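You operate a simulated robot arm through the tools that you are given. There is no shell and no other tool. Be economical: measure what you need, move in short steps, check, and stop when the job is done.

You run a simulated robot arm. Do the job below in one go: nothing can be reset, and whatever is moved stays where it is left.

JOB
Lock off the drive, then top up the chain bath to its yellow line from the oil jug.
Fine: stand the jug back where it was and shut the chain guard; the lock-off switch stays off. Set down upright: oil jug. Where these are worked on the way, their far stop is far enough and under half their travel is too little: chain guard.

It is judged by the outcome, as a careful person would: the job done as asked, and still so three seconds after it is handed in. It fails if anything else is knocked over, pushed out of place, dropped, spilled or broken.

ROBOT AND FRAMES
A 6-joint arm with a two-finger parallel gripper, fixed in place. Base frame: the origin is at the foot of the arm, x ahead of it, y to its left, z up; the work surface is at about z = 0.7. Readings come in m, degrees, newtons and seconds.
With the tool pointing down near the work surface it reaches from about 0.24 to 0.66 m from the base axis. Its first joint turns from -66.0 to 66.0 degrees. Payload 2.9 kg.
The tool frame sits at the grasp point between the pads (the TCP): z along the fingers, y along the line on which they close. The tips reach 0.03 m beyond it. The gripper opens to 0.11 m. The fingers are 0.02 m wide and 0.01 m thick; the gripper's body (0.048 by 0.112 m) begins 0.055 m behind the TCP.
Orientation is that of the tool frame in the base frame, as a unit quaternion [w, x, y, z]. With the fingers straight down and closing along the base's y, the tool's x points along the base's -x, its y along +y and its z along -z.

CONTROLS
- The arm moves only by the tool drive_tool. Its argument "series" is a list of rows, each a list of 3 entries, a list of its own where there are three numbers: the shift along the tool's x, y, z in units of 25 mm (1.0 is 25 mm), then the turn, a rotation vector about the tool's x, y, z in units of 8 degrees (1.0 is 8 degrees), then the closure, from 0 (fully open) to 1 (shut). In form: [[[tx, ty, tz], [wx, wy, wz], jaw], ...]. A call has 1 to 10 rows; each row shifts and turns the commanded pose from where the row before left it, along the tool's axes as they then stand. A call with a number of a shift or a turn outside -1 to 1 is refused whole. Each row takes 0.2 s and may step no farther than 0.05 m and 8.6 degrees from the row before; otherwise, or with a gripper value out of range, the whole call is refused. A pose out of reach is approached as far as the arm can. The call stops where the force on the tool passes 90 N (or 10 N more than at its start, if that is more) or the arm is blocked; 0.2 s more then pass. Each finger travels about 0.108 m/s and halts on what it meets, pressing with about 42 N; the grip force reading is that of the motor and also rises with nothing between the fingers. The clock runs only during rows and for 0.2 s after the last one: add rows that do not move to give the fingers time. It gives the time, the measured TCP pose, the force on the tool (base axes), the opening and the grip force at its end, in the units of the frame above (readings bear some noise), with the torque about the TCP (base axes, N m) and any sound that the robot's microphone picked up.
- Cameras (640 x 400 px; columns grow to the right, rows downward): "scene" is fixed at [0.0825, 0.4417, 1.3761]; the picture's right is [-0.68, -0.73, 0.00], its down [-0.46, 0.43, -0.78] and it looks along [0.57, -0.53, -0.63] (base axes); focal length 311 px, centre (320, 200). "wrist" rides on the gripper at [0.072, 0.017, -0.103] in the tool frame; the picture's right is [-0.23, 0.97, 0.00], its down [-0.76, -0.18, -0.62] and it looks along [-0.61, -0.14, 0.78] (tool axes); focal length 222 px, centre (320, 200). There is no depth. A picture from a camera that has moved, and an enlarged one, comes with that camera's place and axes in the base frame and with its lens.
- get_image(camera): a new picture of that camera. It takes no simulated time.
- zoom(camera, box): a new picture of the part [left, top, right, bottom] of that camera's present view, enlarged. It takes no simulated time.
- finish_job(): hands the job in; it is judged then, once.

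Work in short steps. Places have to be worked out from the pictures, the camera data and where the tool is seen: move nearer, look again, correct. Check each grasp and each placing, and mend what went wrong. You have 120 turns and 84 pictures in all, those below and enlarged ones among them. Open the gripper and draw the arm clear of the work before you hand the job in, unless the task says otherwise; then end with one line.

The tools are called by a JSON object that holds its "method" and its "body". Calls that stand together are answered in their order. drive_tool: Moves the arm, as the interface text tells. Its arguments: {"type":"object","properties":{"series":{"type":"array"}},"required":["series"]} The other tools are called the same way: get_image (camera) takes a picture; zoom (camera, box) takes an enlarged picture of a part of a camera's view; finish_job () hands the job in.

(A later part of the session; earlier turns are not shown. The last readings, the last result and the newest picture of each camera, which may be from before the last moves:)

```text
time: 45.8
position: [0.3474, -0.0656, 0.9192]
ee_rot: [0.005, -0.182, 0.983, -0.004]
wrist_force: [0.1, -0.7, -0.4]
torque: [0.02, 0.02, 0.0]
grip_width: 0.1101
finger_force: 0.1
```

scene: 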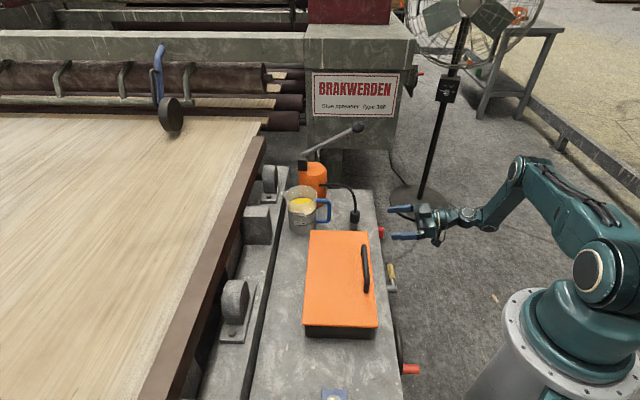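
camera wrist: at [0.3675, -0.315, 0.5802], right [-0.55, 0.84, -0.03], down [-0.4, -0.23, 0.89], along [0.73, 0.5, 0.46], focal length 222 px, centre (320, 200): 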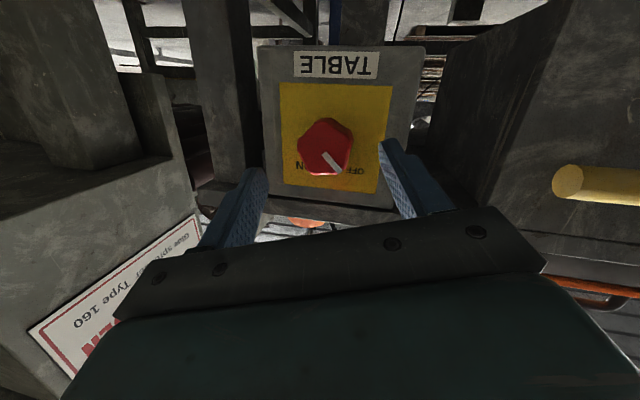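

{"method": "drive_tool", "body": {"series": [[[0, 0, -0.3], [0, 0, 1], 0], [[0, 0.3, -0.3], [0, 0, 1], 0], [[0, 0.3, -0.3], [0, 0, 1], 0], [[0, 0.3, 0], [0, 0, 1], 0], [[0, 0.3, 0], [0, 0, 1], 0], [[0, 0, 0], [0, 0, 1], 0], [[0, 0, 0], [0, 0, 1], 0], [[0, 0, 0], [0, 0, 1], 0], [[0, 0, 0], [0, 0, 0.25], 0]]}}

{"method": "get_image", "body": {"camera": "wrist"}}

{"method": "get_image", "body": {"camera": "scene"}}

```text
time: 47.8
position: [0.3487, -0.0363, 0.9405]
ee_rot: [0.005, 0.383, 0.924, 0.0]
wrist_force: [0.6, 0.6, 1.0]
torque: [-0.02, 0.01, 0.03]
grip_width: 0.1098
finger_force: 0.0
```

```text
46 pictures are left
camera wrist: at [0.3076, 0.0279, 1.043], right [0.85, 0.53, 0.01], down [0.41, -0.66, 0.63], along [0.34, -0.53, -0.78], focal length 222 px, centre (320, 200)
```

wrist: 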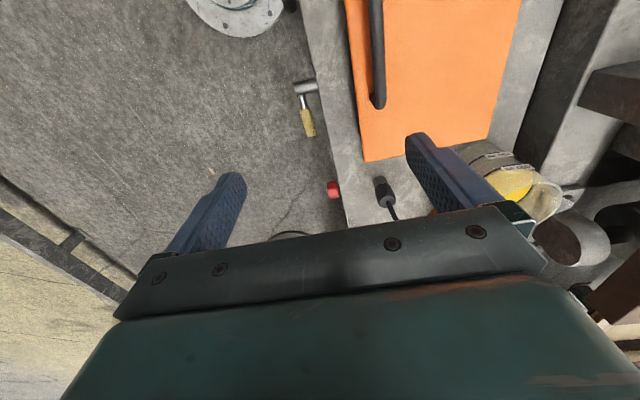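

```text
45 pictures are left
```

scene: 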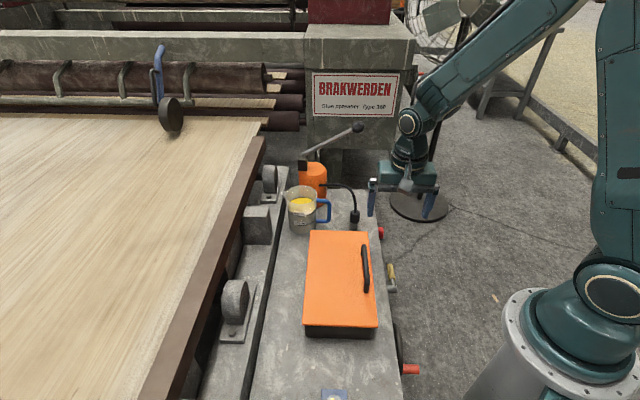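

{"method": "drive_tool", "body": {"series": [[[0.8, 0.8, 0.5], [0, 0, 0], 0], [[0.8, 0.8, 0.5], [0, 0, 0], 0], [[0.8, 0.8, 0.5], [0, 0, 0], 0.3]]}}

{"method": "get_image", "body": {"camera": "wrist"}}

{"method": "zoom", "body": {"camera": "scene", "box": [280, 180, 440, 340]}}

```text
time: 48.6
position: [0.3461, 0.0473, 0.9036]
ee_rot: [0.006, 0.382, 0.924, 0.0]
wrist_force: [0.0, 1.0, 0.1]
torque: [-0.03, 0.0, 0.02]
grip_width: 0.077
finger_force: 0.0
```

```text
44 pictures are left
camera wrist: at [0.3078, 0.1124, 1.0053], right [0.85, 0.53, 0.01], down [0.41, -0.66, 0.63], along [0.34, -0.53, -0.78], focal length 222 px, centre (320, 200)
```

wrist: 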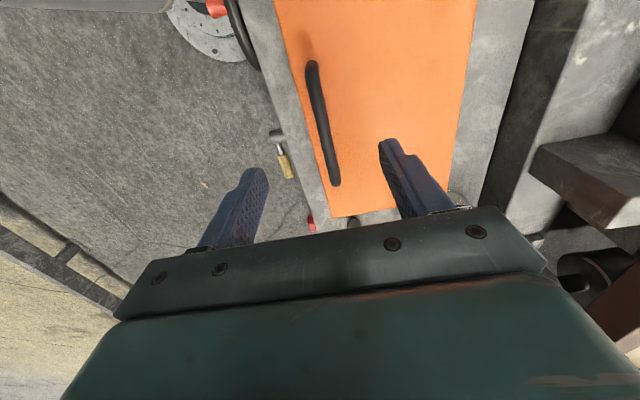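

```text
2.50 times, centred on (360, 260) of scene
camera zoom: at [0.0825, 0.4417, 1.3761], right [-0.68, -0.73, 0.0], down [-0.46, 0.43, -0.78], along [0.57, -0.53, -0.63], focal length 777 px, centre (220, 50)
```

zoom: 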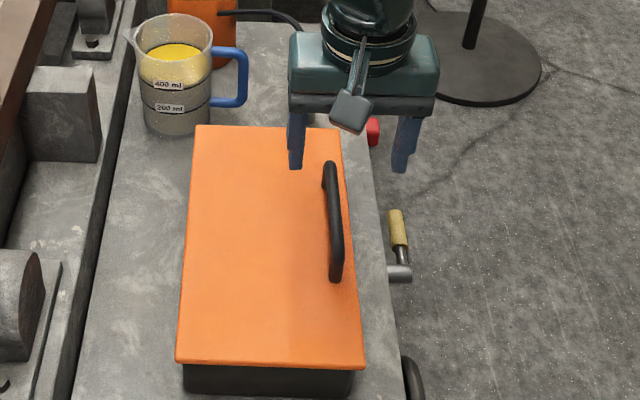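

The handle bar is at depth 0.284 along the 45° axis, z about 0.803, and the lid surface is about 0.767. I'll descend so the fingers straddle the bar.

{"method": "drive_tool", "body": {"series": [[[-0.5, 0.24, 0.9], [0, 0, 0], 0.3], [[0, 0, 0.9], [0, 0, 0], 0.3], [[0, 0, 0.9], [0, 0, 0], 0.3], [[0, 0, 0.8], [0, 0, 0], 0.3], [[0, 0, 0], [0, 0, 0], 0.3]]}}

{"method": "get_image", "body": {"camera": "wrist"}}

{"method": "zoom", "body": {"camera": "scene", "box": [280, 180, 440, 340]}}

```text
time: 49.8
position: [0.3617, 0.0429, 0.8151]
ee_rot: [0.006, 0.382, 0.924, 0.0]
wrist_force: [0.4, -0.3, -0.7]
torque: [-0.01, 0.0, -0.01]
grip_width: 0.077
finger_force: 0.1
```

```text
42 pictures are left
camera wrist: at [0.3216, 0.1073, 0.9177], right [0.85, 0.53, 0.01], down [0.41, -0.66, 0.63], along [0.34, -0.53, -0.78], focal length 222 px, centre (320, 200)
```

wrist: 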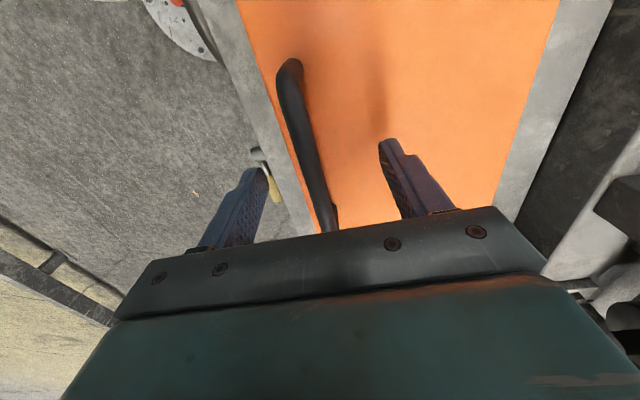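

```text
2.50 times, centred on (360, 260) of scene
camera zoom: at [0.0825, 0.4417, 1.3761], right [-0.68, -0.73, 0.0], down [-0.46, 0.43, -0.78], along [0.57, -0.53, -0.63], focal length 777 px, centre (220, 50)
```

zoom: 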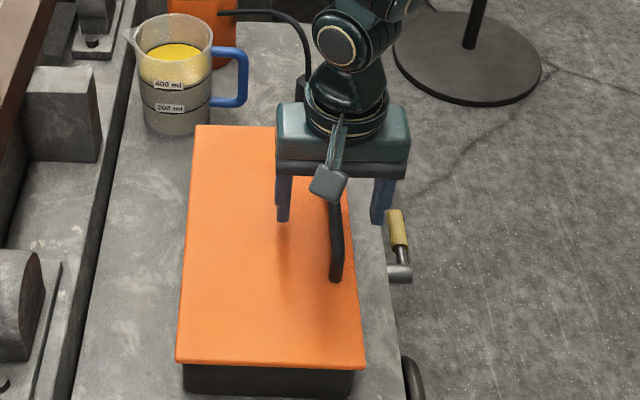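

{"method": "drive_tool", "body": {"series": [[[0, 0, 0], [0, 0, 0], 0.7], [[0, 0, 0], [0, 0, 0], 1], [[0, 0, 0], [0, 0, 0], 1], [[0, 0, 0], [0, 0, 0], 1]]}}

```text
time: 50.8
position: [0.3587, 0.0424, 0.8148]
ee_rot: [0.004, 0.383, 0.924, -0.003]
wrist_force: [-15.3, -18.9, 7.0]
torque: [-0.11, 0.21, 0.0]
grip_width: 0.0115
finger_force: 44.9
```

The bar is gripped (11.5 mm). I'll lift it along an arc about the far-edge hinge in small steps and watch the force.

{"method": "drive_tool", "body": {"series": [[[0, 0.15, -0.74], [0, 0, 0], 1], [[0, 0.36, -0.7], [0, 0, 0], 1]]}}

{"method": "get_image", "body": {"camera": "scene"}}

```text
time: 51.4
position: [0.3692, 0.0521, 0.852]
ee_rot: [0.005, 0.382, 0.924, -0.002]
wrist_force: [-16.5, -15.4, 7.6]
torque: [-0.57, -0.06, -0.2]
grip_width: 0.0117
finger_force: 45.3
```

```text
40 pictures are left
```

scene: 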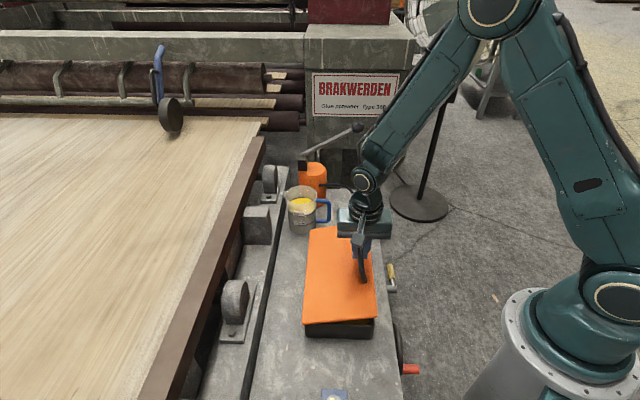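

The guard opens as expected with little force, so I'll continue along the arc.

{"method": "drive_tool", "body": {"series": [[[0, 0.42, -0.64], [0, 0, 0], 1], [[0, 0.52, -0.57], [0, 0, 0], 1], [[0, 0.6, -0.49], [0, 0, 0], 1], [[0, 0.67, -0.4], [0, 0, 0], 1]]}}

{"method": "drive_tool", "body": {"series": [[[0, 0.72, -0.3], [0, 0, 0], 1], [[0, 0.76, -0.2], [0, 0, 0], 1], [[0, 0.78, -0.09], [0, 0, 0], 1]]}}

{"method": "get_image", "body": {"camera": "scene"}}

```text
time: 52.4
position: [0.4088, 0.0918, 0.905]
ee_rot: [0.008, 0.382, 0.924, 0.0]
wrist_force: [-8.5, -14.5, 21.5]
torque: [-0.26, 0.03, -0.54]
grip_width: 0.0118
finger_force: 45.2
```

```text
time: 53.2
position: [0.4513, 0.1326, 0.92]
ee_rot: [0.009, 0.382, 0.924, 0.001]
wrist_force: [8.1, -13.2, 22.3]
torque: [-0.4, -0.3, -0.63]
grip_width: 0.0114
finger_force: 44.8
```

```text
39 pictures are left
```

scene: 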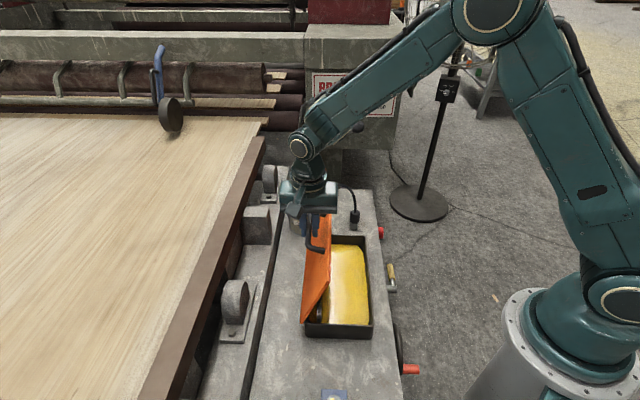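

{"method": "drive_tool", "body": {"series": [[[0, 0.77, 0.05], [0, 0, 0], 1], [[0, 0.77, 0.15], [0, 0, 0], 1]]}}

{"method": "drive_tool", "body": {"series": [[[0, 0.74, 0.25], [0, 0, 0], 1]]}}

{"method": "get_image", "body": {"camera": "scene"}}

```text
time: 53.8
position: [0.4773, 0.16, 0.9163]
ee_rot: [0.009, 0.383, 0.923, 0.001]
wrist_force: [14.2, -9.9, 29.2]
torque: [-0.57, -0.56, -0.89]
grip_width: 0.0121
finger_force: 45.2
```

```text
time: 54.2
position: [0.4907, 0.1732, 0.9121]
ee_rot: [0.009, 0.382, 0.924, 0.002]
wrist_force: [13.6, -4.2, 29.2]
torque: [-0.15, -0.19, -0.92]
grip_width: 0.0119
finger_force: 44.9
```

```text
38 pictures are left
```

scene: 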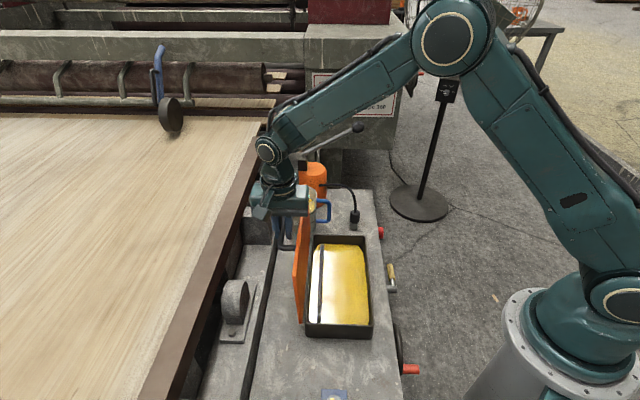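

The lid is just past vertical, so I'll continue gently towards its stop.

{"method": "drive_tool", "body": {"series": [[[0, 0.7, 0.35], [0, 0, 0], 1], [[0, 0.65, 0.44], [0, 0, 0], 1]]}}

{"method": "get_image", "body": {"camera": "scene"}}

```text
time: 54.8
position: [0.5022, 0.1875, 0.8859]
ee_rot: [-0.005, 0.385, 0.923, -0.014]
wrist_force: [-54.7, -51.4, 40.1]
torque: [0.51, -0.57, -0.28]
grip_width: 0.0118
finger_force: 44.9
```

```text
37 pictures are left
```

scene: 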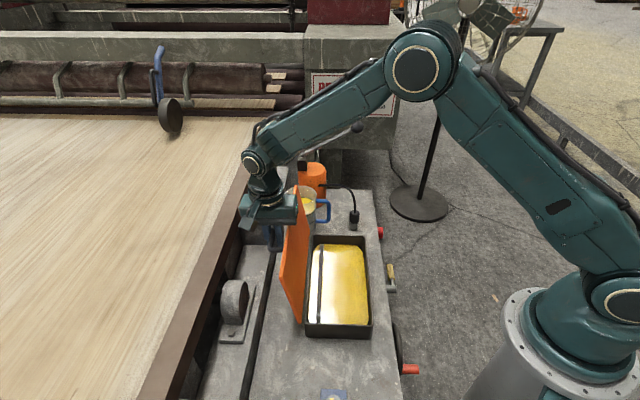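

The lid has reached its far stop (about 75 N back). I'll ease off, open the fingers slightly and draw up parallel to the lid.

{"method": "drive_tool", "body": {"series": [[[0, -0.25, -0.3], [0, 0, 0], 1], [[0, 0, 0], [0, 0, 0], 0.8], [[0, 0, 0], [0, 0, 0], 0.8]]}}

```text
time: 55.6
position: [0.508, 0.1921, 0.8964]
ee_rot: [0.005, 0.38, 0.925, 0.001]
wrist_force: [-6.9, -3.3, -1.0]
torque: [0.0, -0.03, -0.13]
grip_width: 0.026
finger_force: 4.1
```

{"method": "drive_tool", "body": {"series": [[[0, 0.15, -0.6], [0, 0, 0], 0.79], [[0, 0.2, -0.8], [0, 0, 0], 0.79], [[0, 0.2, -0.9], [0, 0, 0], 0.79], [[0, 0, -1], [0, 0, 0], 0.79], [[0, 0, -1], [0, 0, 0], 0.79]]}}

{"method": "get_image", "body": {"camera": "scene"}}

{"method": "get_image", "body": {"camera": "wrist"}}

```text
time: 56.8
position: [0.5172, 0.2038, 1.0046]
ee_rot: [0.007, 0.382, 0.924, 0.001]
wrist_force: [-0.3, 0.0, -0.7]
torque: [0.0, -0.01, 0.01]
grip_width: 0.0227
finger_force: 0.1
```

```text
36 pictures are left
```

scene: 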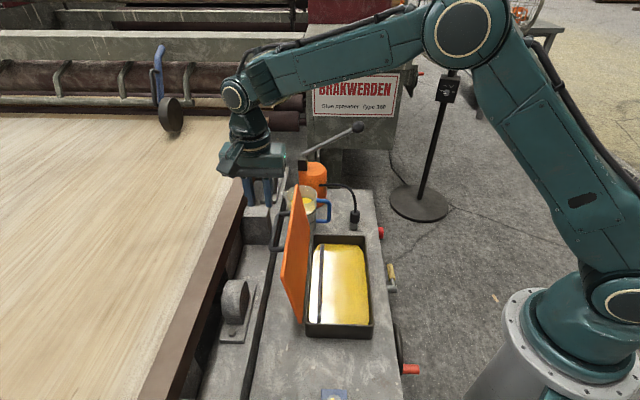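

```text
35 pictures are left
camera wrist: at [0.4772, 0.267, 1.1065], right [0.85, 0.53, 0.01], down [0.41, -0.66, 0.63], along [0.34, -0.53, -0.78], focal length 222 px, centre (320, 200)
```

wrist: 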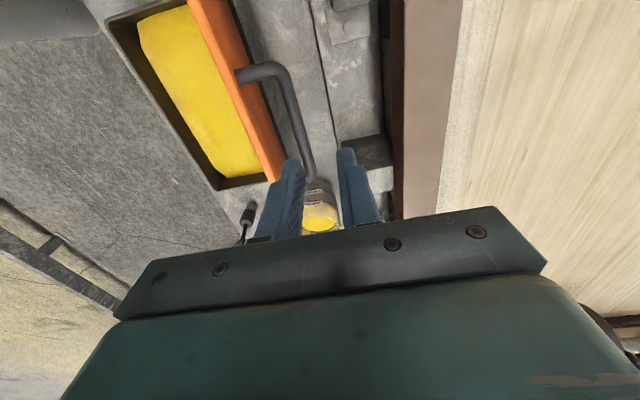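

The lid stays open. Now I'll look into the bath for the level and the yellow line, and at the jug.

{"method": "zoom", "body": {"camera": "scene", "box": [285, 220, 395, 350]}}

{"method": "zoom", "body": {"camera": "scene", "box": [270, 150, 370, 240]}}

```text
3.08 times, centred on (340, 285) of scene
camera zoom: at [0.0825, 0.4417, 1.3761], right [-0.68, -0.73, 0.0], down [-0.46, 0.43, -0.78], along [0.57, -0.53, -0.63], focal length 957 px, centre (258, -62)
```

zoom: 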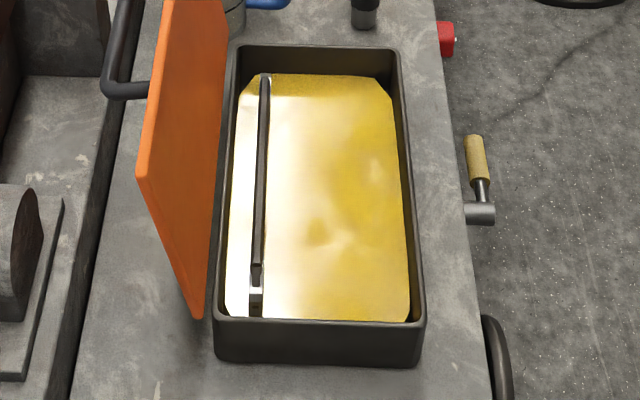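

```text
4.44 times, centred on (320, 195) of scene
camera zoom: at [0.0825, 0.4417, 1.3761], right [-0.68, -0.73, 0.0], down [-0.46, 0.43, -0.78], along [0.57, -0.53, -0.63], focal length 1382 px, centre (320, 222)
```

zoom: 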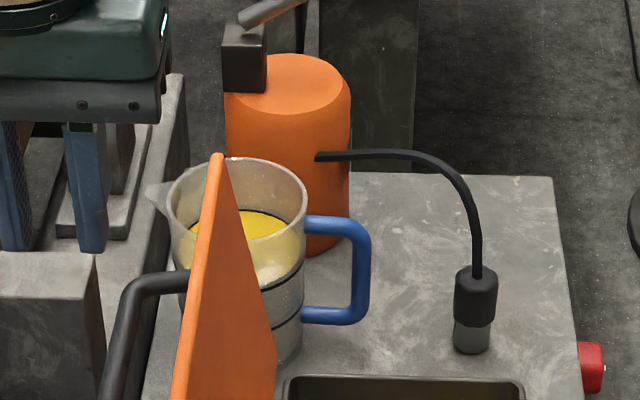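

The bath is open and the chain runs lengthwise through the oil. The jug is at about (0.632, 0.004), around 88 mm across with its rim near z 0.82; the handle points at the robot and the spout away. I'll turn the wrist so the fingers close on the sides clear of the handle.

{"method": "drive_tool", "body": {"series": [[[0, 0, 0], [0, 0, 1], 0.5], [[0, 0, 0], [0, 0, 1], 0.3], [[0, 0, 0], [0, 0, 1], 0], [[0, 0, 0], [0, 0, 1], 0], [[0, 0, 0], [0, 0, 1], 0], [[0, 0, 0], [0, 0, 1], 0], [[0, 0, 0], [0, 0, 1], 0], [[0, 0, 0], [0, 0, 1], 0], [[0, 0, 0], [0, 0, 1], 0], [[0, 0, 0], [0, 0, 1], 0]]}}

```text
time: 59.0
position: [0.517, 0.2011, 1.0032]
ee_rot: [0.004, 0.887, 0.462, 0.003]
wrist_force: [-0.2, 0.7, 0.5]
torque: [-0.01, -0.01, -0.01]
grip_width: 0.11
finger_force: 0.2
```

{"method": "drive_tool", "body": {"series": [[[-0.45, 0.95, 0], [0, 0, 0], 0], [[-0.45, 0.95, 0], [0, 0, 0], 0], [[-0.45, 0.95, 0], [0, 0, 0], 0], [[-0.45, 0.95, 0], [0, 0, 0], 0], [[-0.45, 0.95, 0.4], [0, 0, 0], 0], [[-0.45, 0.95, 0.4], [0, 0, 0], 0], [[-0.45, 0.95, 0.4], [0, 0, 0], 0], [[-0.45, 0.95, 0.4], [0, 0, 0], 0], [[0, 0.6, 0.5], [0, 0, 0.6], 0], [[0, 0, 0.5], [0, 0, 0.6], 0]]}}

{"method": "get_image", "body": {"camera": "wrist"}}

{"method": "get_image", "body": {"camera": "scene"}}

```text
time: 61.2
position: [0.6338, 0.0114, 0.9399]
ee_rot: [0.005, 0.922, 0.386, 0.003]
wrist_force: [0.0, 0.6, -0.8]
torque: [0.0, 0.01, 0.03]
grip_width: 0.1102
finger_force: 0.1
```

```text
32 pictures are left
camera wrist: at [0.6971, 0.0517, 1.0438], right [0.53, -0.85, 0.01], down [-0.67, -0.41, 0.62], along [-0.52, -0.34, -0.78], focal length 222 px, centre (320, 200)
```

wrist: 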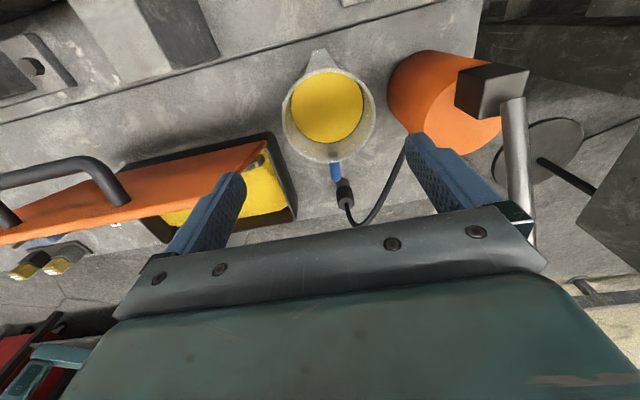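

```text
31 pictures are left
```

scene: 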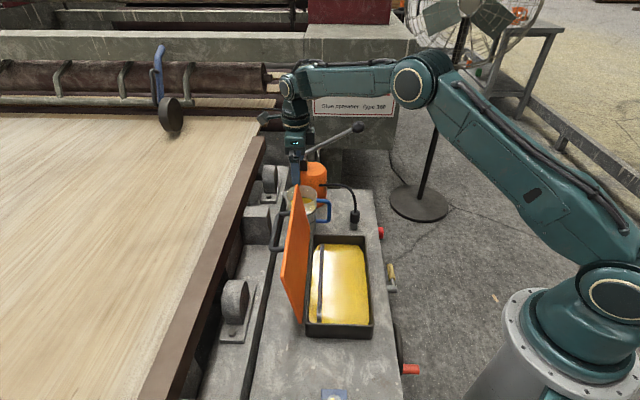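

{"method": "zoom", "body": {"camera": "wrist", "box": [380, 30, 560, 260]}}

{"method": "zoom", "body": {"camera": "scene", "box": [250, 100, 380, 230]}}

```text
1.74 times, centred on (470, 145) of wrist
camera zoom: at [0.6971, 0.0517, 1.0438], right [0.53, -0.85, 0.01], down [-0.67, -0.41, 0.62], along [-0.52, -0.34, -0.78], focal length 386 px, centre (59, 296)
```

zoom: 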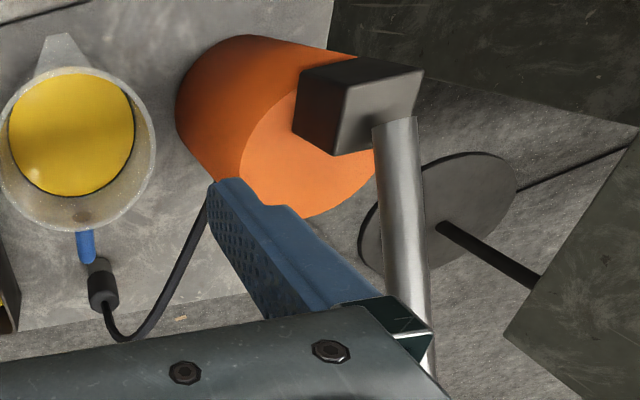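

```text
3.08 times, centred on (315, 165) of scene
camera zoom: at [0.0826, 0.4417, 1.3761], right [-0.68, -0.73, 0.0], down [-0.46, 0.43, -0.78], along [0.57, -0.53, -0.63], focal length 957 px, centre (335, 308)
```

zoom: 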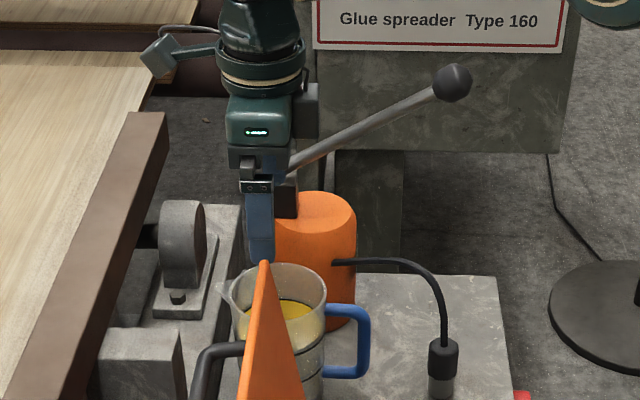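

The pump lever is clear: its block is at (0.736, -0.091, 0.845), about 0.13 m from the jug's centre. I'll centre over the jug, which is refined to (0.640, 0.005), and lower part way.

{"method": "drive_tool", "body": {"series": [[[0, 0.35, 0.7], [0, 0, 0], 0], [[0, 0, 0.8], [0, 0, 0], 0], [[0, 0, 0.8], [0, 0, 0], 0], [[0, 0, 0.3], [0, 0, 0], 0]]}}

{"method": "get_image", "body": {"camera": "wrist"}}

```text
time: 62.2
position: [0.6411, 0.0037, 0.8757]
ee_rot: [0.004, 0.922, 0.386, 0.003]
wrist_force: [0.1, -0.3, 0.4]
torque: [0.01, -0.03, -0.01]
grip_width: 0.1099
finger_force: 0.1
```

```text
28 pictures are left
camera wrist: at [0.7035, 0.0453, 0.9788], right [0.54, -0.84, 0.01], down [-0.67, -0.42, 0.62], along [-0.52, -0.34, -0.79], focal length 222 px, centre (320, 200)
```

wrist: 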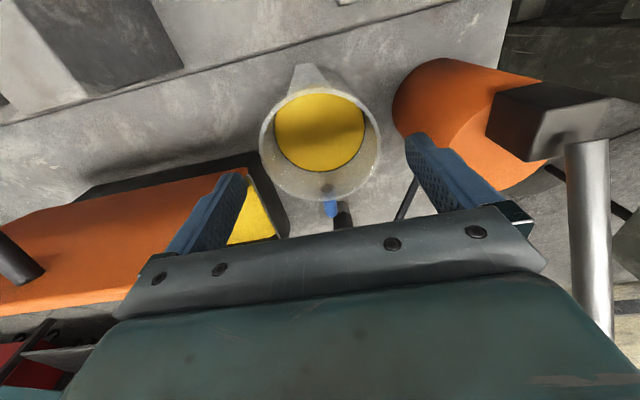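

{"method": "drive_tool", "body": {"series": [[[0.14, 0.03, 0.9], [0, 0, 0], 0], [[0, 0, 0.9], [0, 0, 0], 0], [[0, 0, 0.9], [0, 0, 0], 0], [[0, 0, 0.9], [0, 0, 0], 0]]}}

{"method": "get_image", "body": {"camera": "wrist"}}

```text
time: 63.2
position: [0.6451, 0.0065, 0.7851]
ee_rot: [0.004, 0.922, 0.386, 0.003]
wrist_force: [0.1, -0.1, 0.3]
torque: [0.02, 0.0, 0.01]
grip_width: 0.1102
finger_force: 0.1
```

```text
27 pictures are left
camera wrist: at [0.7082, 0.0467, 0.8886], right [0.54, -0.84, 0.01], down [-0.67, -0.42, 0.62], along [-0.52, -0.34, -0.79], focal length 222 px, centre (320, 200)
```

wrist: 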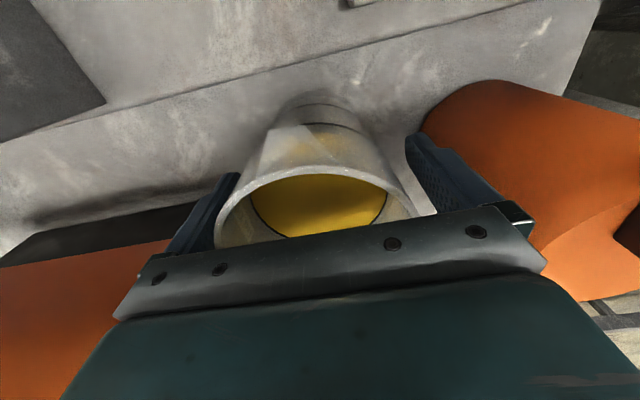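

The fingers straddle the jug, so I'll close on it.

{"method": "drive_tool", "body": {"series": [[[0, 0, 0], [0, 0, 0], 0.12], [[0, 0, 0], [0, 0, 0], 0.2], [[0, 0, 0], [0, 0, 0], 0.5], [[0, 0, 0], [0, 0, 0], 1], [[0, 0, 0], [0, 0, 0], 1]]}}

```text
time: 64.4
position: [0.6464, 0.0058, 0.7852]
ee_rot: [0.004, 0.923, 0.386, 0.005]
wrist_force: [1.0, 0.2, 0.3]
torque: [0.04, 0.07, -0.06]
grip_width: 0.0875
finger_force: 42.2
```

The jug is held (87.5 mm); its home is TCP (0.6455, 0.006, 0.785). I'll lift straight up, then check the hold and look for the bath's line.

{"method": "drive_tool", "body": {"series": [[[0, 0, -0.3], [0, 0, 0], 1], [[0, 0, -0.8], [0, 0, 0], 1], [[0, 0, -0.9], [0, 0, 0], 1], [[0, 0, -1], [0, 0, 0], 1], [[0, 0, -1], [0, 0, 0], 1], [[0, 0, -1], [0, 0, 0], 1], [[0, 0, -1], [0, 0, 0], 1], [[0, 0, -0.6], [0, 0, 0], 1]]}}

{"method": "zoom", "body": {"camera": "scene", "box": [310, 225, 380, 275]}}

{"method": "zoom", "body": {"camera": "scene", "box": [250, 100, 380, 350]}}

```text
time: 66.2
position: [0.6443, 0.0078, 0.9505]
ee_rot: [0.004, 0.922, 0.386, 0.004]
wrist_force: [0.0, -0.1, -4.4]
torque: [0.09, -0.07, 0.02]
grip_width: 0.0874
finger_force: 42.1
```

```text
8.00 times, centred on (345, 250) of scene
camera zoom: at [0.0826, 0.4417, 1.3761], right [-0.68, -0.73, 0.0], down [-0.46, 0.43, -0.78], along [0.57, -0.53, -0.63], focal length 2487 px, centre (120, -200)
```

zoom: 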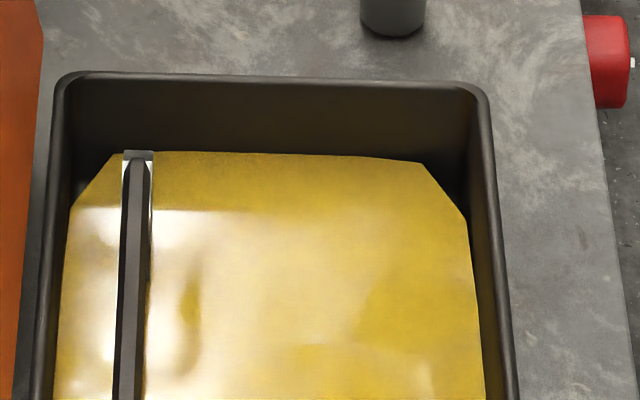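

```text
1.60 times, centred on (315, 225) of scene
camera zoom: at [0.0826, 0.4417, 1.3761], right [-0.68, -0.73, 0.0], down [-0.46, 0.43, -0.78], along [0.57, -0.53, -0.63], focal length 497 px, centre (328, 160)
```

zoom: 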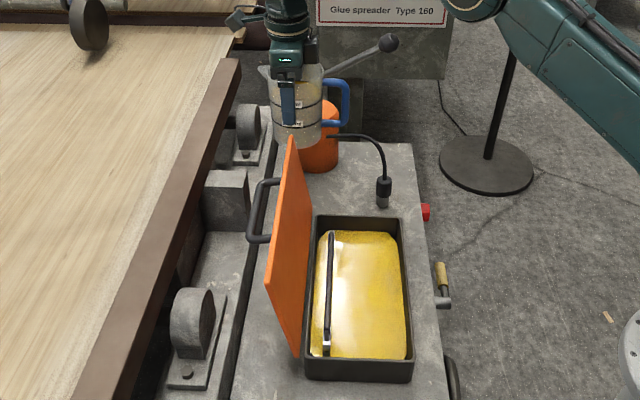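

The jug lifted cleanly. I'll carry it upright to beside the bath's far end, then yaw it so the spout points along the bath.

{"method": "drive_tool", "body": {"series": [[[-0.4, -0.2, 0], [0, 0, 0], 1], [[-0.7, -0.25, 0], [0, 0, 0], 1], [[-0.8, -0.25, 0], [0, 0, 0], 1], [[-0.8, -0.25, 0], [0, 0, 0], 1], [[-0.8, -0.25, 0], [0, 0, 0], 1], [[-0.8, -0.25, 0], [0, 0, 0], 1], [[-0.5, -0.2, 0], [0, 0, 0], 1], [[-0.2, 0, 0], [0, 0, 0], 1]]}}

{"method": "drive_tool", "body": {"series": [[[0, 0, 0], [0, 0, -0.5], 1], [[0, 0, 0], [0, 0, -0.8], 1], [[0, 0, 0], [0, 0, -1], 1], [[0, 0, 0], [0, 0, -1], 1], [[0, 0, 0], [0, 0, -1], 1], [[0, 0, 0], [0, 0, -1], 1], [[0, 0, 0], [0, 0, -1], 1], [[0, 0, 0], [0, 0, -1], 1], [[0, 0, 0], [0, 0, -1], 1], [[0, 0, 0], [0, 0, -1], 1]]}}

{"method": "drive_tool", "body": {"series": [[[0, 0, 0], [0, 0, -1], 1], [[0, 0, 0], [0, 0, -0.7], 1], [[0, 0, 0], [0, 0, -0.3], 1]]}}

{"method": "get_image", "body": {"camera": "wrist"}}

```text
time: 68.0
position: [0.5268, -0.0542, 0.95]
ee_rot: [0.004, 0.922, 0.387, 0.003]
wrist_force: [0.1, -0.5, -4.8]
torque: [0.07, -0.07, 0.01]
grip_width: 0.0873
finger_force: 41.4
```

```text
time: 70.2
position: [0.5268, -0.0534, 0.9507]
ee_rot: [0.005, 0.499, 0.867, 0.0]
wrist_force: [0.0, 0.6, -4.6]
torque: [0.1, 0.04, 0.0]
grip_width: 0.0872
finger_force: 41.6
```

```text
time: 71.0
position: [0.5267, -0.0534, 0.9491]
ee_rot: [0.005, 0.375, 0.927, 0.0]
wrist_force: [0.1, 0.8, -4.7]
torque: [0.09, 0.07, 0.0]
grip_width: 0.0871
finger_force: 42.1
```

```text
24 pictures are left
camera wrist: at [0.4865, 0.0097, 1.0518], right [0.84, 0.54, 0.01], down [0.42, -0.65, 0.63], along [0.35, -0.53, -0.78], focal length 222 px, centre (320, 200)
```

wrist: 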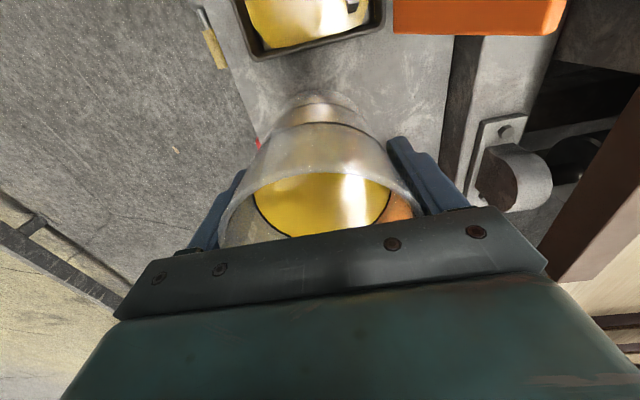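

{"method": "drive_tool", "body": {"series": [[[0.6, 0, 0], [0, 0, 0], 1], [[0.8, 0, 0.4], [0, 0, 0], 1], [[0.8, 0, 0.4], [0, 0, 0], 1], [[0.3, 0, 0.4], [0, 0, 0], 1]]}}

{"method": "get_image", "body": {"camera": "scene"}}

{"method": "zoom", "body": {"camera": "wrist", "box": [200, 0, 440, 150]}}

```text
time: 72.0
position: [0.481, -0.0109, 0.918]
ee_rot: [0.006, 0.375, 0.927, 0.0]
wrist_force: [-0.1, 0.5, -5.1]
torque: [0.07, 0.06, 0.02]
grip_width: 0.0875
finger_force: 42.1
```

```text
23 pictures are left
```

scene: 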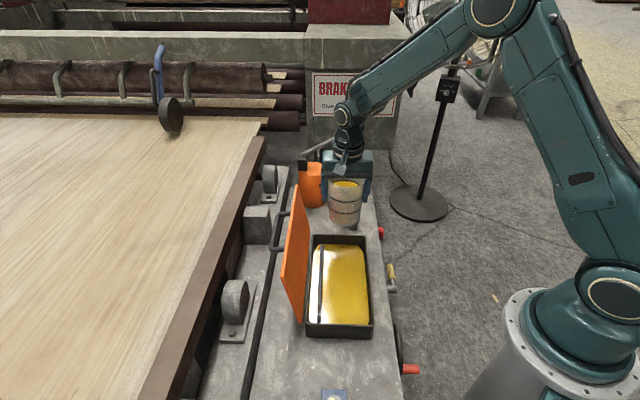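

```text
2.67 times, centred on (320, 75) of wrist
camera zoom: at [0.4411, 0.0534, 1.0209], right [0.84, 0.54, 0.01], down [0.42, -0.65, 0.63], along [0.35, -0.53, -0.78], focal length 592 px, centre (320, 533)
```

zoom: 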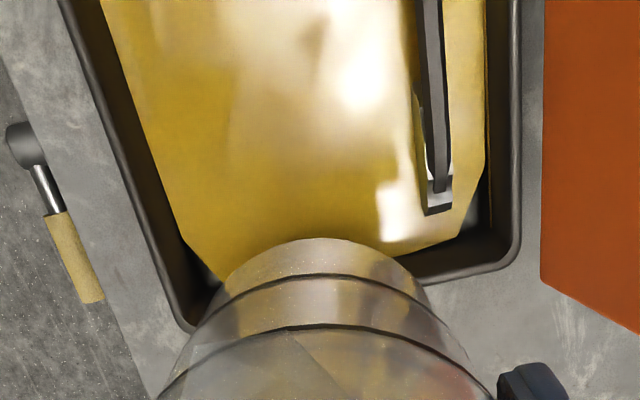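

{"method": "zoom", "body": {"camera": "wrist", "box": [340, 0, 410, 110]}}

```text
3.64 times, centred on (375, 55) of wrist
camera zoom: at [0.4411, 0.0534, 1.0209], right [0.84, 0.54, 0.01], down [0.42, -0.65, 0.63], along [0.35, -0.53, -0.78], focal length 808 px, centre (120, 727)
```

zoom: 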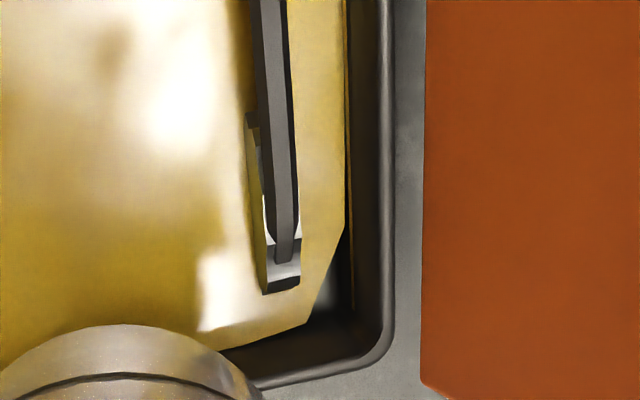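

There's a thin yellow line on the far inner wall, roughly 6 mm above the oil surface, so about half the jug is needed. I'll lower a little and begin tilting with the spout over the bath.

{"method": "drive_tool", "body": {"series": [[[0, 0, 0.6], [0, 0, 0], 1], [[0, 0, 0.6], [0, -0.5, 0], 1], [[0, 0, 0], [0, -0.8, 0], 1], [[0, 0, 0], [0, -0.8, 0], 1], [[0, 0, 0], [0, -0.8, 0], 1], [[0, 0, 0], [0, -0.6, 0], 1], [[0, 0, 0], [0, -0.5, 0], 1]]}}

{"method": "zoom", "body": {"camera": "scene", "box": [260, 130, 420, 350]}}

```text
time: 73.6
position: [0.4831, -0.0108, 0.8897]
ee_rot: [0.261, 0.36, 0.89, -0.103]
wrist_force: [0.3, -0.8, -5.0]
torque: [0.08, 0.06, 0.04]
grip_width: 0.0869
finger_force: 42.6
```

```text
1.82 times, centred on (340, 240) of scene
camera zoom: at [0.0826, 0.4417, 1.3761], right [-0.68, -0.73, 0.0], down [-0.46, 0.43, -0.78], along [0.57, -0.53, -0.63], focal length 565 px, centre (284, 127)
```

zoom: 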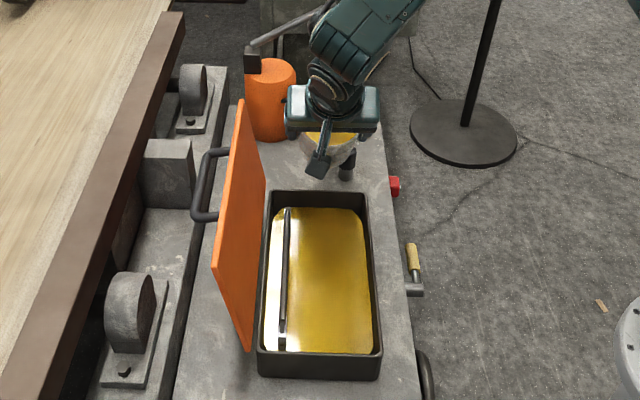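

At 32° the jug isn't pouring yet. I compute the spout tip at along 0.283, depth 0.332, which is inside the bath. I'll tilt on slowly.

{"method": "drive_tool", "body": {"series": [[[0, 0, 0], [0, -0.5, 0], 1], [[0, 0, 0], [0, -0.5, 0], 1], [[0, 0, 0], [0, 0, 0], 1], [[0, 0, 0], [0, -0.3, 0], 1], [[0, 0, 0], [0, 0, 0], 1], [[0, 0, 0], [0, 0, 0], 1]]}}

{"method": "get_image", "body": {"camera": "wrist"}}

```text
time: 75.0
position: [0.4826, -0.0101, 0.8887]
ee_rot: [0.34, 0.349, 0.862, -0.136]
wrist_force: [0.0, 0.8, -4.2]
torque: [0.13, 0.11, -0.05]
grip_width: 0.0872
finger_force: 41.9
```

```text
19 pictures are left
camera wrist: at [0.4063, 0.0881, 0.9145], right [0.8, 0.58, 0.16], down [-0.03, -0.22, 0.97], along [0.6, -0.78, -0.16], focal length 222 px, centre (320, 200)
```

wrist: 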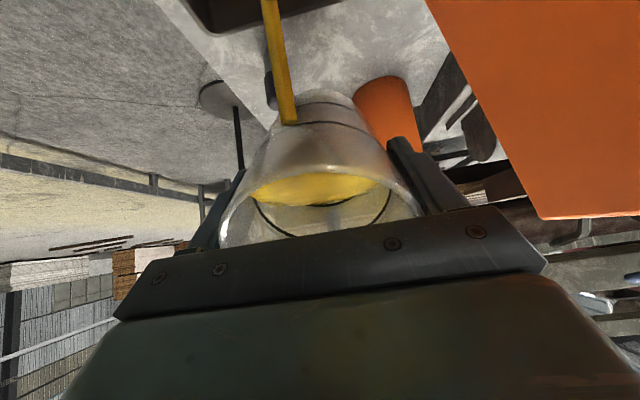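

It's pouring in a clean stream into the bath. I'll hold this tilt and track the level.

{"method": "drive_tool", "body": {"series": [[[0, 0, 0], [0, 0, 0], 1], [[0, 0, 0], [0, 0, 0], 1], [[0, 0, 0], [0, 0, 0], 1], [[0, 0, 0], [0, 0, 0], 1], [[0, 0, 0], [0, 0, 0], 1]]}}

{"method": "zoom", "body": {"camera": "scene", "box": [295, 180, 385, 350]}}

```text
time: 76.2
position: [0.482, -0.0099, 0.888]
ee_rot: [0.34, 0.35, 0.862, -0.136]
wrist_force: [1.0, -0.4, -2.9]
torque: [0.14, 0.12, -0.06]
grip_width: 0.0871
finger_force: 42.1
```

```text
2.35 times, centred on (340, 265) of scene
camera zoom: at [0.0826, 0.4417, 1.3761], right [-0.68, -0.73, 0.0], down [-0.46, 0.43, -0.78], along [0.57, -0.53, -0.63], focal length 732 px, centre (273, 47)
```

zoom: 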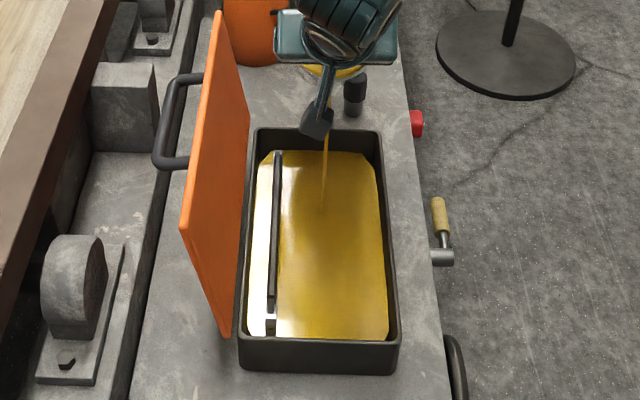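

The force reading has dropped about 1.5–2 N, close to the estimate. I'll tilt back now to stop the flow and inspect.

{"method": "drive_tool", "body": {"series": [[[0, 0, 0], [0, 1, 0], 1], [[0, 0, 0], [0, 1, 0], 1], [[0, 0, 0], [0, 1, 0], 1], [[0, 0, 0], [0, 1, 0], 1], [[0, 0, 0], [0, 0.8, 0], 1], [[0, 0, 0], [0, 0.5, 0], 1], [[0, 0, 0], [0, 0, 0], 1]]}}

{"method": "zoom", "body": {"camera": "wrist", "box": [340, 0, 440, 130]}}

{"method": "zoom", "body": {"camera": "scene", "box": [290, 160, 390, 350]}}

```text
time: 77.8
position: [0.483, -0.0105, 0.8892]
ee_rot: [0.004, 0.375, 0.927, -0.001]
wrist_force: [-0.9, 0.3, -3.7]
torque: [0.07, 0.07, 0.0]
grip_width: 0.0873
finger_force: 41.7
```

```text
3.08 times, centred on (390, 65) of wrist
camera zoom: at [0.4423, 0.0534, 0.9914], right [0.84, 0.54, 0.0], down [0.42, -0.65, 0.63], along [0.34, -0.53, -0.78], focal length 684 px, centre (105, 615)
```

zoom: 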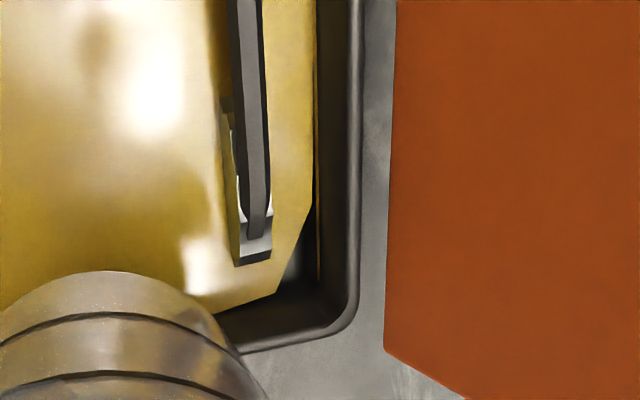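

```text
2.11 times, centred on (340, 255) of scene
camera zoom: at [0.0826, 0.4417, 1.3761], right [-0.68, -0.73, 0.0], down [-0.46, 0.43, -0.78], along [0.57, -0.53, -0.63], focal length 654 px, centre (278, 84)
```

zoom: 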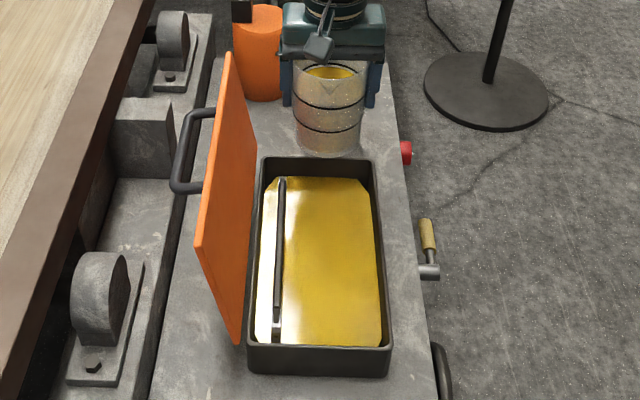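

{"method": "zoom", "body": {"camera": "wrist", "box": [378, 10, 402, 50]}}

```text
10.00 times, centred on (390, 30) of wrist
camera zoom: at [0.4423, 0.0534, 0.9914], right [0.84, 0.54, 0.0], down [0.42, -0.65, 0.63], along [0.34, -0.53, -0.78], focal length 2221 px, centre (-380, 1900)
```

zoom: 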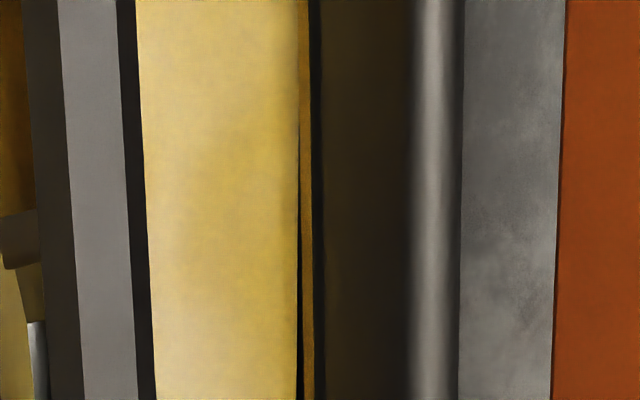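

The fine zoom shows the oil just under the yellow stripe, about 3–4 mm below its middle (roughly 100 ml more). I'll do a second, shorter pour.

{"method": "drive_tool", "body": {"series": [[[0, 0, 0], [0, -1, 0], 1], [[0, 0, 0], [0, -1, 0], 1], [[0, 0, 0], [0, -1, 0], 1], [[0, 0, 0], [0, -1, 0], 1], [[0, 0, 0], [0, -1, 0], 1], [[0, 0, 0], [0, -0.6, 0], 1], [[0, 0, 0], [0, 0, 0], 1], [[0, 0, 0], [0, 0, 0], 1], [[0, 0, 0], [0, 0, 0], 1], [[0, 0, 0], [0, 0, 0], 1]]}}

{"method": "drive_tool", "body": {"series": [[[0, 0, 0], [0, 1, 0], 1], [[0, 0, 0], [0, 1, 0], 1], [[0, 0, 0], [0, 1, 0], 1], [[0, 0, 0], [0, 1, 0], 1], [[0, 0, 0], [0, 1, 0], 1], [[0, 0, 0], [0, 0.6, 0], 1], [[0, 0, 0], [0, 0, 0], 1]]}}

{"method": "zoom", "body": {"camera": "wrist", "box": [378, 10, 402, 50]}}

```text
time: 80.0
position: [0.4831, -0.0106, 0.8896]
ee_rot: [0.358, 0.347, 0.855, -0.144]
wrist_force: [0.6, 0.7, -3.6]
torque: [0.12, 0.08, -0.01]
grip_width: 0.087
finger_force: 42.0
```

```text
time: 81.6
position: [0.4826, -0.0105, 0.8899]
ee_rot: [0.004, 0.376, 0.927, -0.001]
wrist_force: [0.1, -0.2, -3.5]
torque: [0.08, 0.04, 0.04]
grip_width: 0.0871
finger_force: 42.3
```

```text
10.00 times, centred on (390, 30) of wrist
camera zoom: at [0.442, 0.0531, 0.9915], right [0.84, 0.54, 0.0], down [0.42, -0.65, 0.63], along [0.34, -0.53, -0.78], focal length 2221 px, centre (-380, 1900)
```

zoom: 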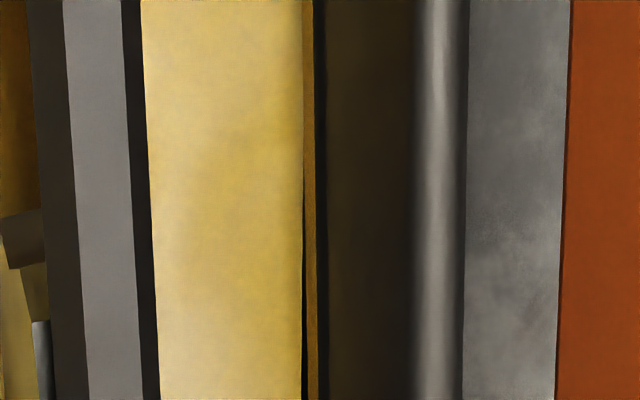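

Only a little came out at 45°. Next increment goes to about 51°.

{"method": "drive_tool", "body": {"series": [[[0, 0, 0], [0, -1, 0], 1], [[0, 0, 0], [0, -1, 0], 1], [[0, 0, 0], [0, -1, 0], 1], [[0, 0, 0], [0, -1, 0], 1], [[0, 0, 0], [0, -1, 0], 1], [[0, 0, 0], [0, -0.8, 0], 1], [[0, 0, 0], [0, -0.6, 0], 1], [[0, 0, 0], [0, 0, 0], 1], [[0, 0, 0], [0, 0, 0], 1], [[0, 0, 0], [0, 0, 0], 1]]}}

{"method": "drive_tool", "body": {"series": [[[0, 0, 0], [0, 1, 0], 1], [[0, 0, 0], [0, 1, 0], 1], [[0, 0, 0], [0, 1, 0], 1], [[0, 0, 0], [0, 1, 0], 1], [[0, 0, 0], [0, 1, 0], 1], [[0, 0, 0], [0, 0.8, 0], 1], [[0, 0, 0], [0, 0.6, 0], 1], [[0, 0, 0], [0, 0, 0], 1]]}}

{"method": "zoom", "body": {"camera": "wrist", "box": [378, 10, 402, 50]}}

```text
time: 83.8
position: [0.4817, -0.0096, 0.8888]
ee_rot: [0.405, 0.339, 0.833, -0.163]
wrist_force: [0.2, 0.1, -3.9]
torque: [0.09, 0.09, -0.01]
grip_width: 0.0869
finger_force: 42.3
```

```text
time: 85.6
position: [0.4828, -0.0099, 0.8885]
ee_rot: [0.004, 0.376, 0.927, -0.001]
wrist_force: [-0.3, -0.2, -4.9]
torque: [0.04, 0.03, 0.01]
grip_width: 0.087
finger_force: 42.2
```

```text
10.00 times, centred on (390, 30) of wrist
camera zoom: at [0.4421, 0.0532, 0.9912], right [0.84, 0.54, 0.0], down [0.42, -0.65, 0.63], along [0.34, -0.53, -0.78], focal length 2221 px, centre (-380, 1900)
```

zoom: 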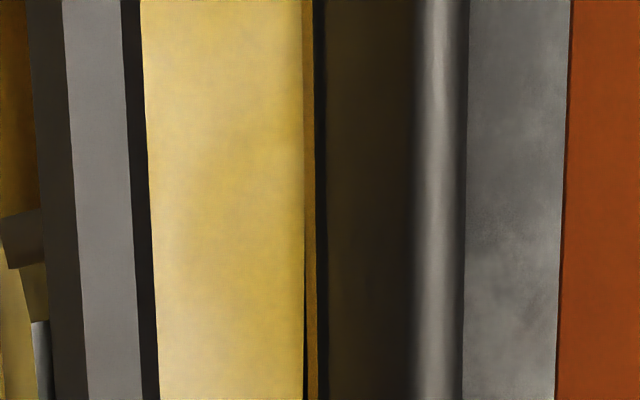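

The steep viewing angle makes that gap unreliable: a small inset of the surface looks like several millimetres of height. I'll raise the jug, move it aside and yaw, so the camera looks across the bath at the line more obliquely.

{"method": "drive_tool", "body": {"series": [[[0, 0, -0.8], [0, 0, 0], 1], [[-0.6, -0.2, -0.8], [0, 0, -0.5], 1], [[-0.8, 0, 0], [0, 0, -1], 1], [[-0.7, 0.3, 0], [0, 0, -1], 1], [[-0.5, 0.5, 0], [0, 0, -1], 1], [[0, 0.7, 0], [0, 0, -1], 1], [[0, 0.6, 0], [0, 0, -1], 1], [[0, 0, 0], [0, 0, -1], 1], [[0, 0, 0], [0, 0, -1], 1], [[0, 0, 0], [0, 0, -0.5], 1]]}}

{"method": "get_image", "body": {"camera": "wrist"}}

```text
time: 87.8
position: [0.5466, -0.0018, 0.9297]
ee_rot: [0.004, -0.174, 0.985, -0.003]
wrist_force: [-0.2, 0.2, -3.8]
torque: [-0.01, 0.08, 0.0]
grip_width: 0.0869
finger_force: 42.0
```

```text
12 pictures are left
camera wrist: at [0.4729, -0.01, 1.0319], right [-0.12, 0.99, -0.01], down [0.77, 0.1, 0.63], along [0.63, 0.07, -0.78], focal length 222 px, centre (320, 200)
```

wrist: 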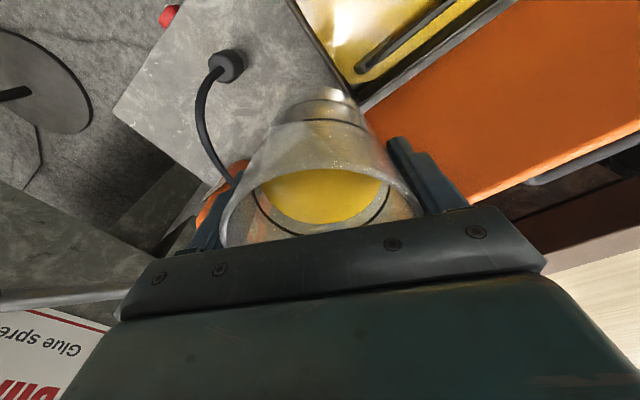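

{"method": "zoom", "body": {"camera": "wrist", "box": [340, 0, 520, 110]}}

```text
3.56 times, centred on (430, 55) of wrist
camera zoom: at [0.4729, -0.01, 1.0319], right [-0.12, 0.99, -0.01], down [0.77, 0.1, 0.63], along [0.63, 0.07, -0.78], focal length 790 px, centre (-71, 716)
```

zoom: 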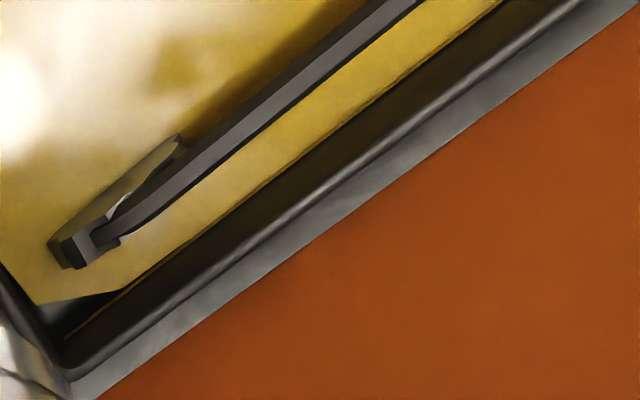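

{"method": "drive_tool", "body": {"series": [[[0.4, -0.4, -0.4], [0, 0, 0], 1], [[0.8, -0.8, 0], [0, 0, 0], 1], [[0.8, -0.8, 0], [0, 0, 0], 1], [[0.7, -0.6, 0], [0, 0, -0.5], 1], [[0.2, -0.2, 0], [0, 0, -1], 1], [[0, 0, 0], [0, 0, -1], 1], [[0, 0, 0], [0, 0, -0.5], 1]]}}

{"method": "zoom", "body": {"camera": "wrist", "box": [340, 0, 540, 130]}}

```text
time: 89.4
position: [0.5026, -0.094, 0.9389]
ee_rot: [0.004, -0.376, 0.927, -0.004]
wrist_force: [-0.4, -0.5, -4.2]
torque: [-0.05, 0.05, 0.01]
grip_width: 0.0866
finger_force: 41.6
```

```text
3.08 times, centred on (440, 65) of wrist
camera zoom: at [0.439, -0.1304, 1.0421], right [-0.51, 0.86, -0.01], down [0.66, 0.41, 0.63], along [0.54, 0.32, -0.78], focal length 684 px, centre (-49, 615)
```

zoom: 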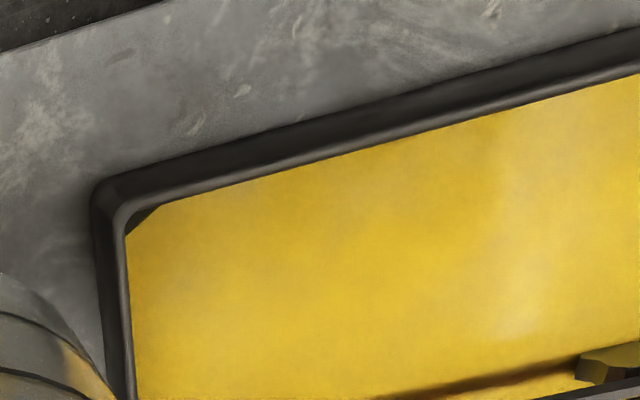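

{"method": "zoom", "body": {"camera": "wrist", "box": [400, 105, 560, 205]}}

```text
4.00 times, centred on (480, 155) of wrist
camera zoom: at [0.439, -0.1304, 1.0421], right [-0.51, 0.86, -0.01], down [0.66, 0.41, 0.63], along [0.54, 0.32, -0.78], focal length 888 px, centre (-320, 380)
```

zoom: 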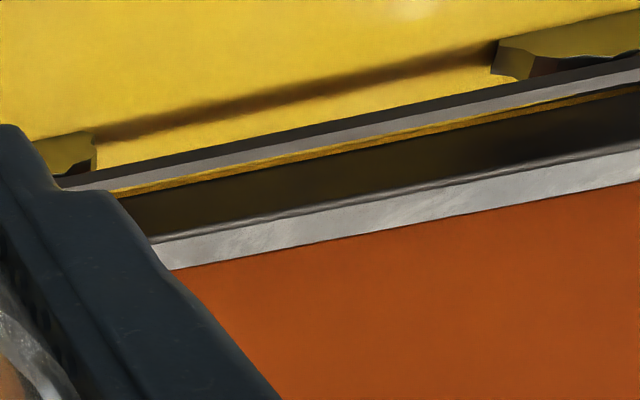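

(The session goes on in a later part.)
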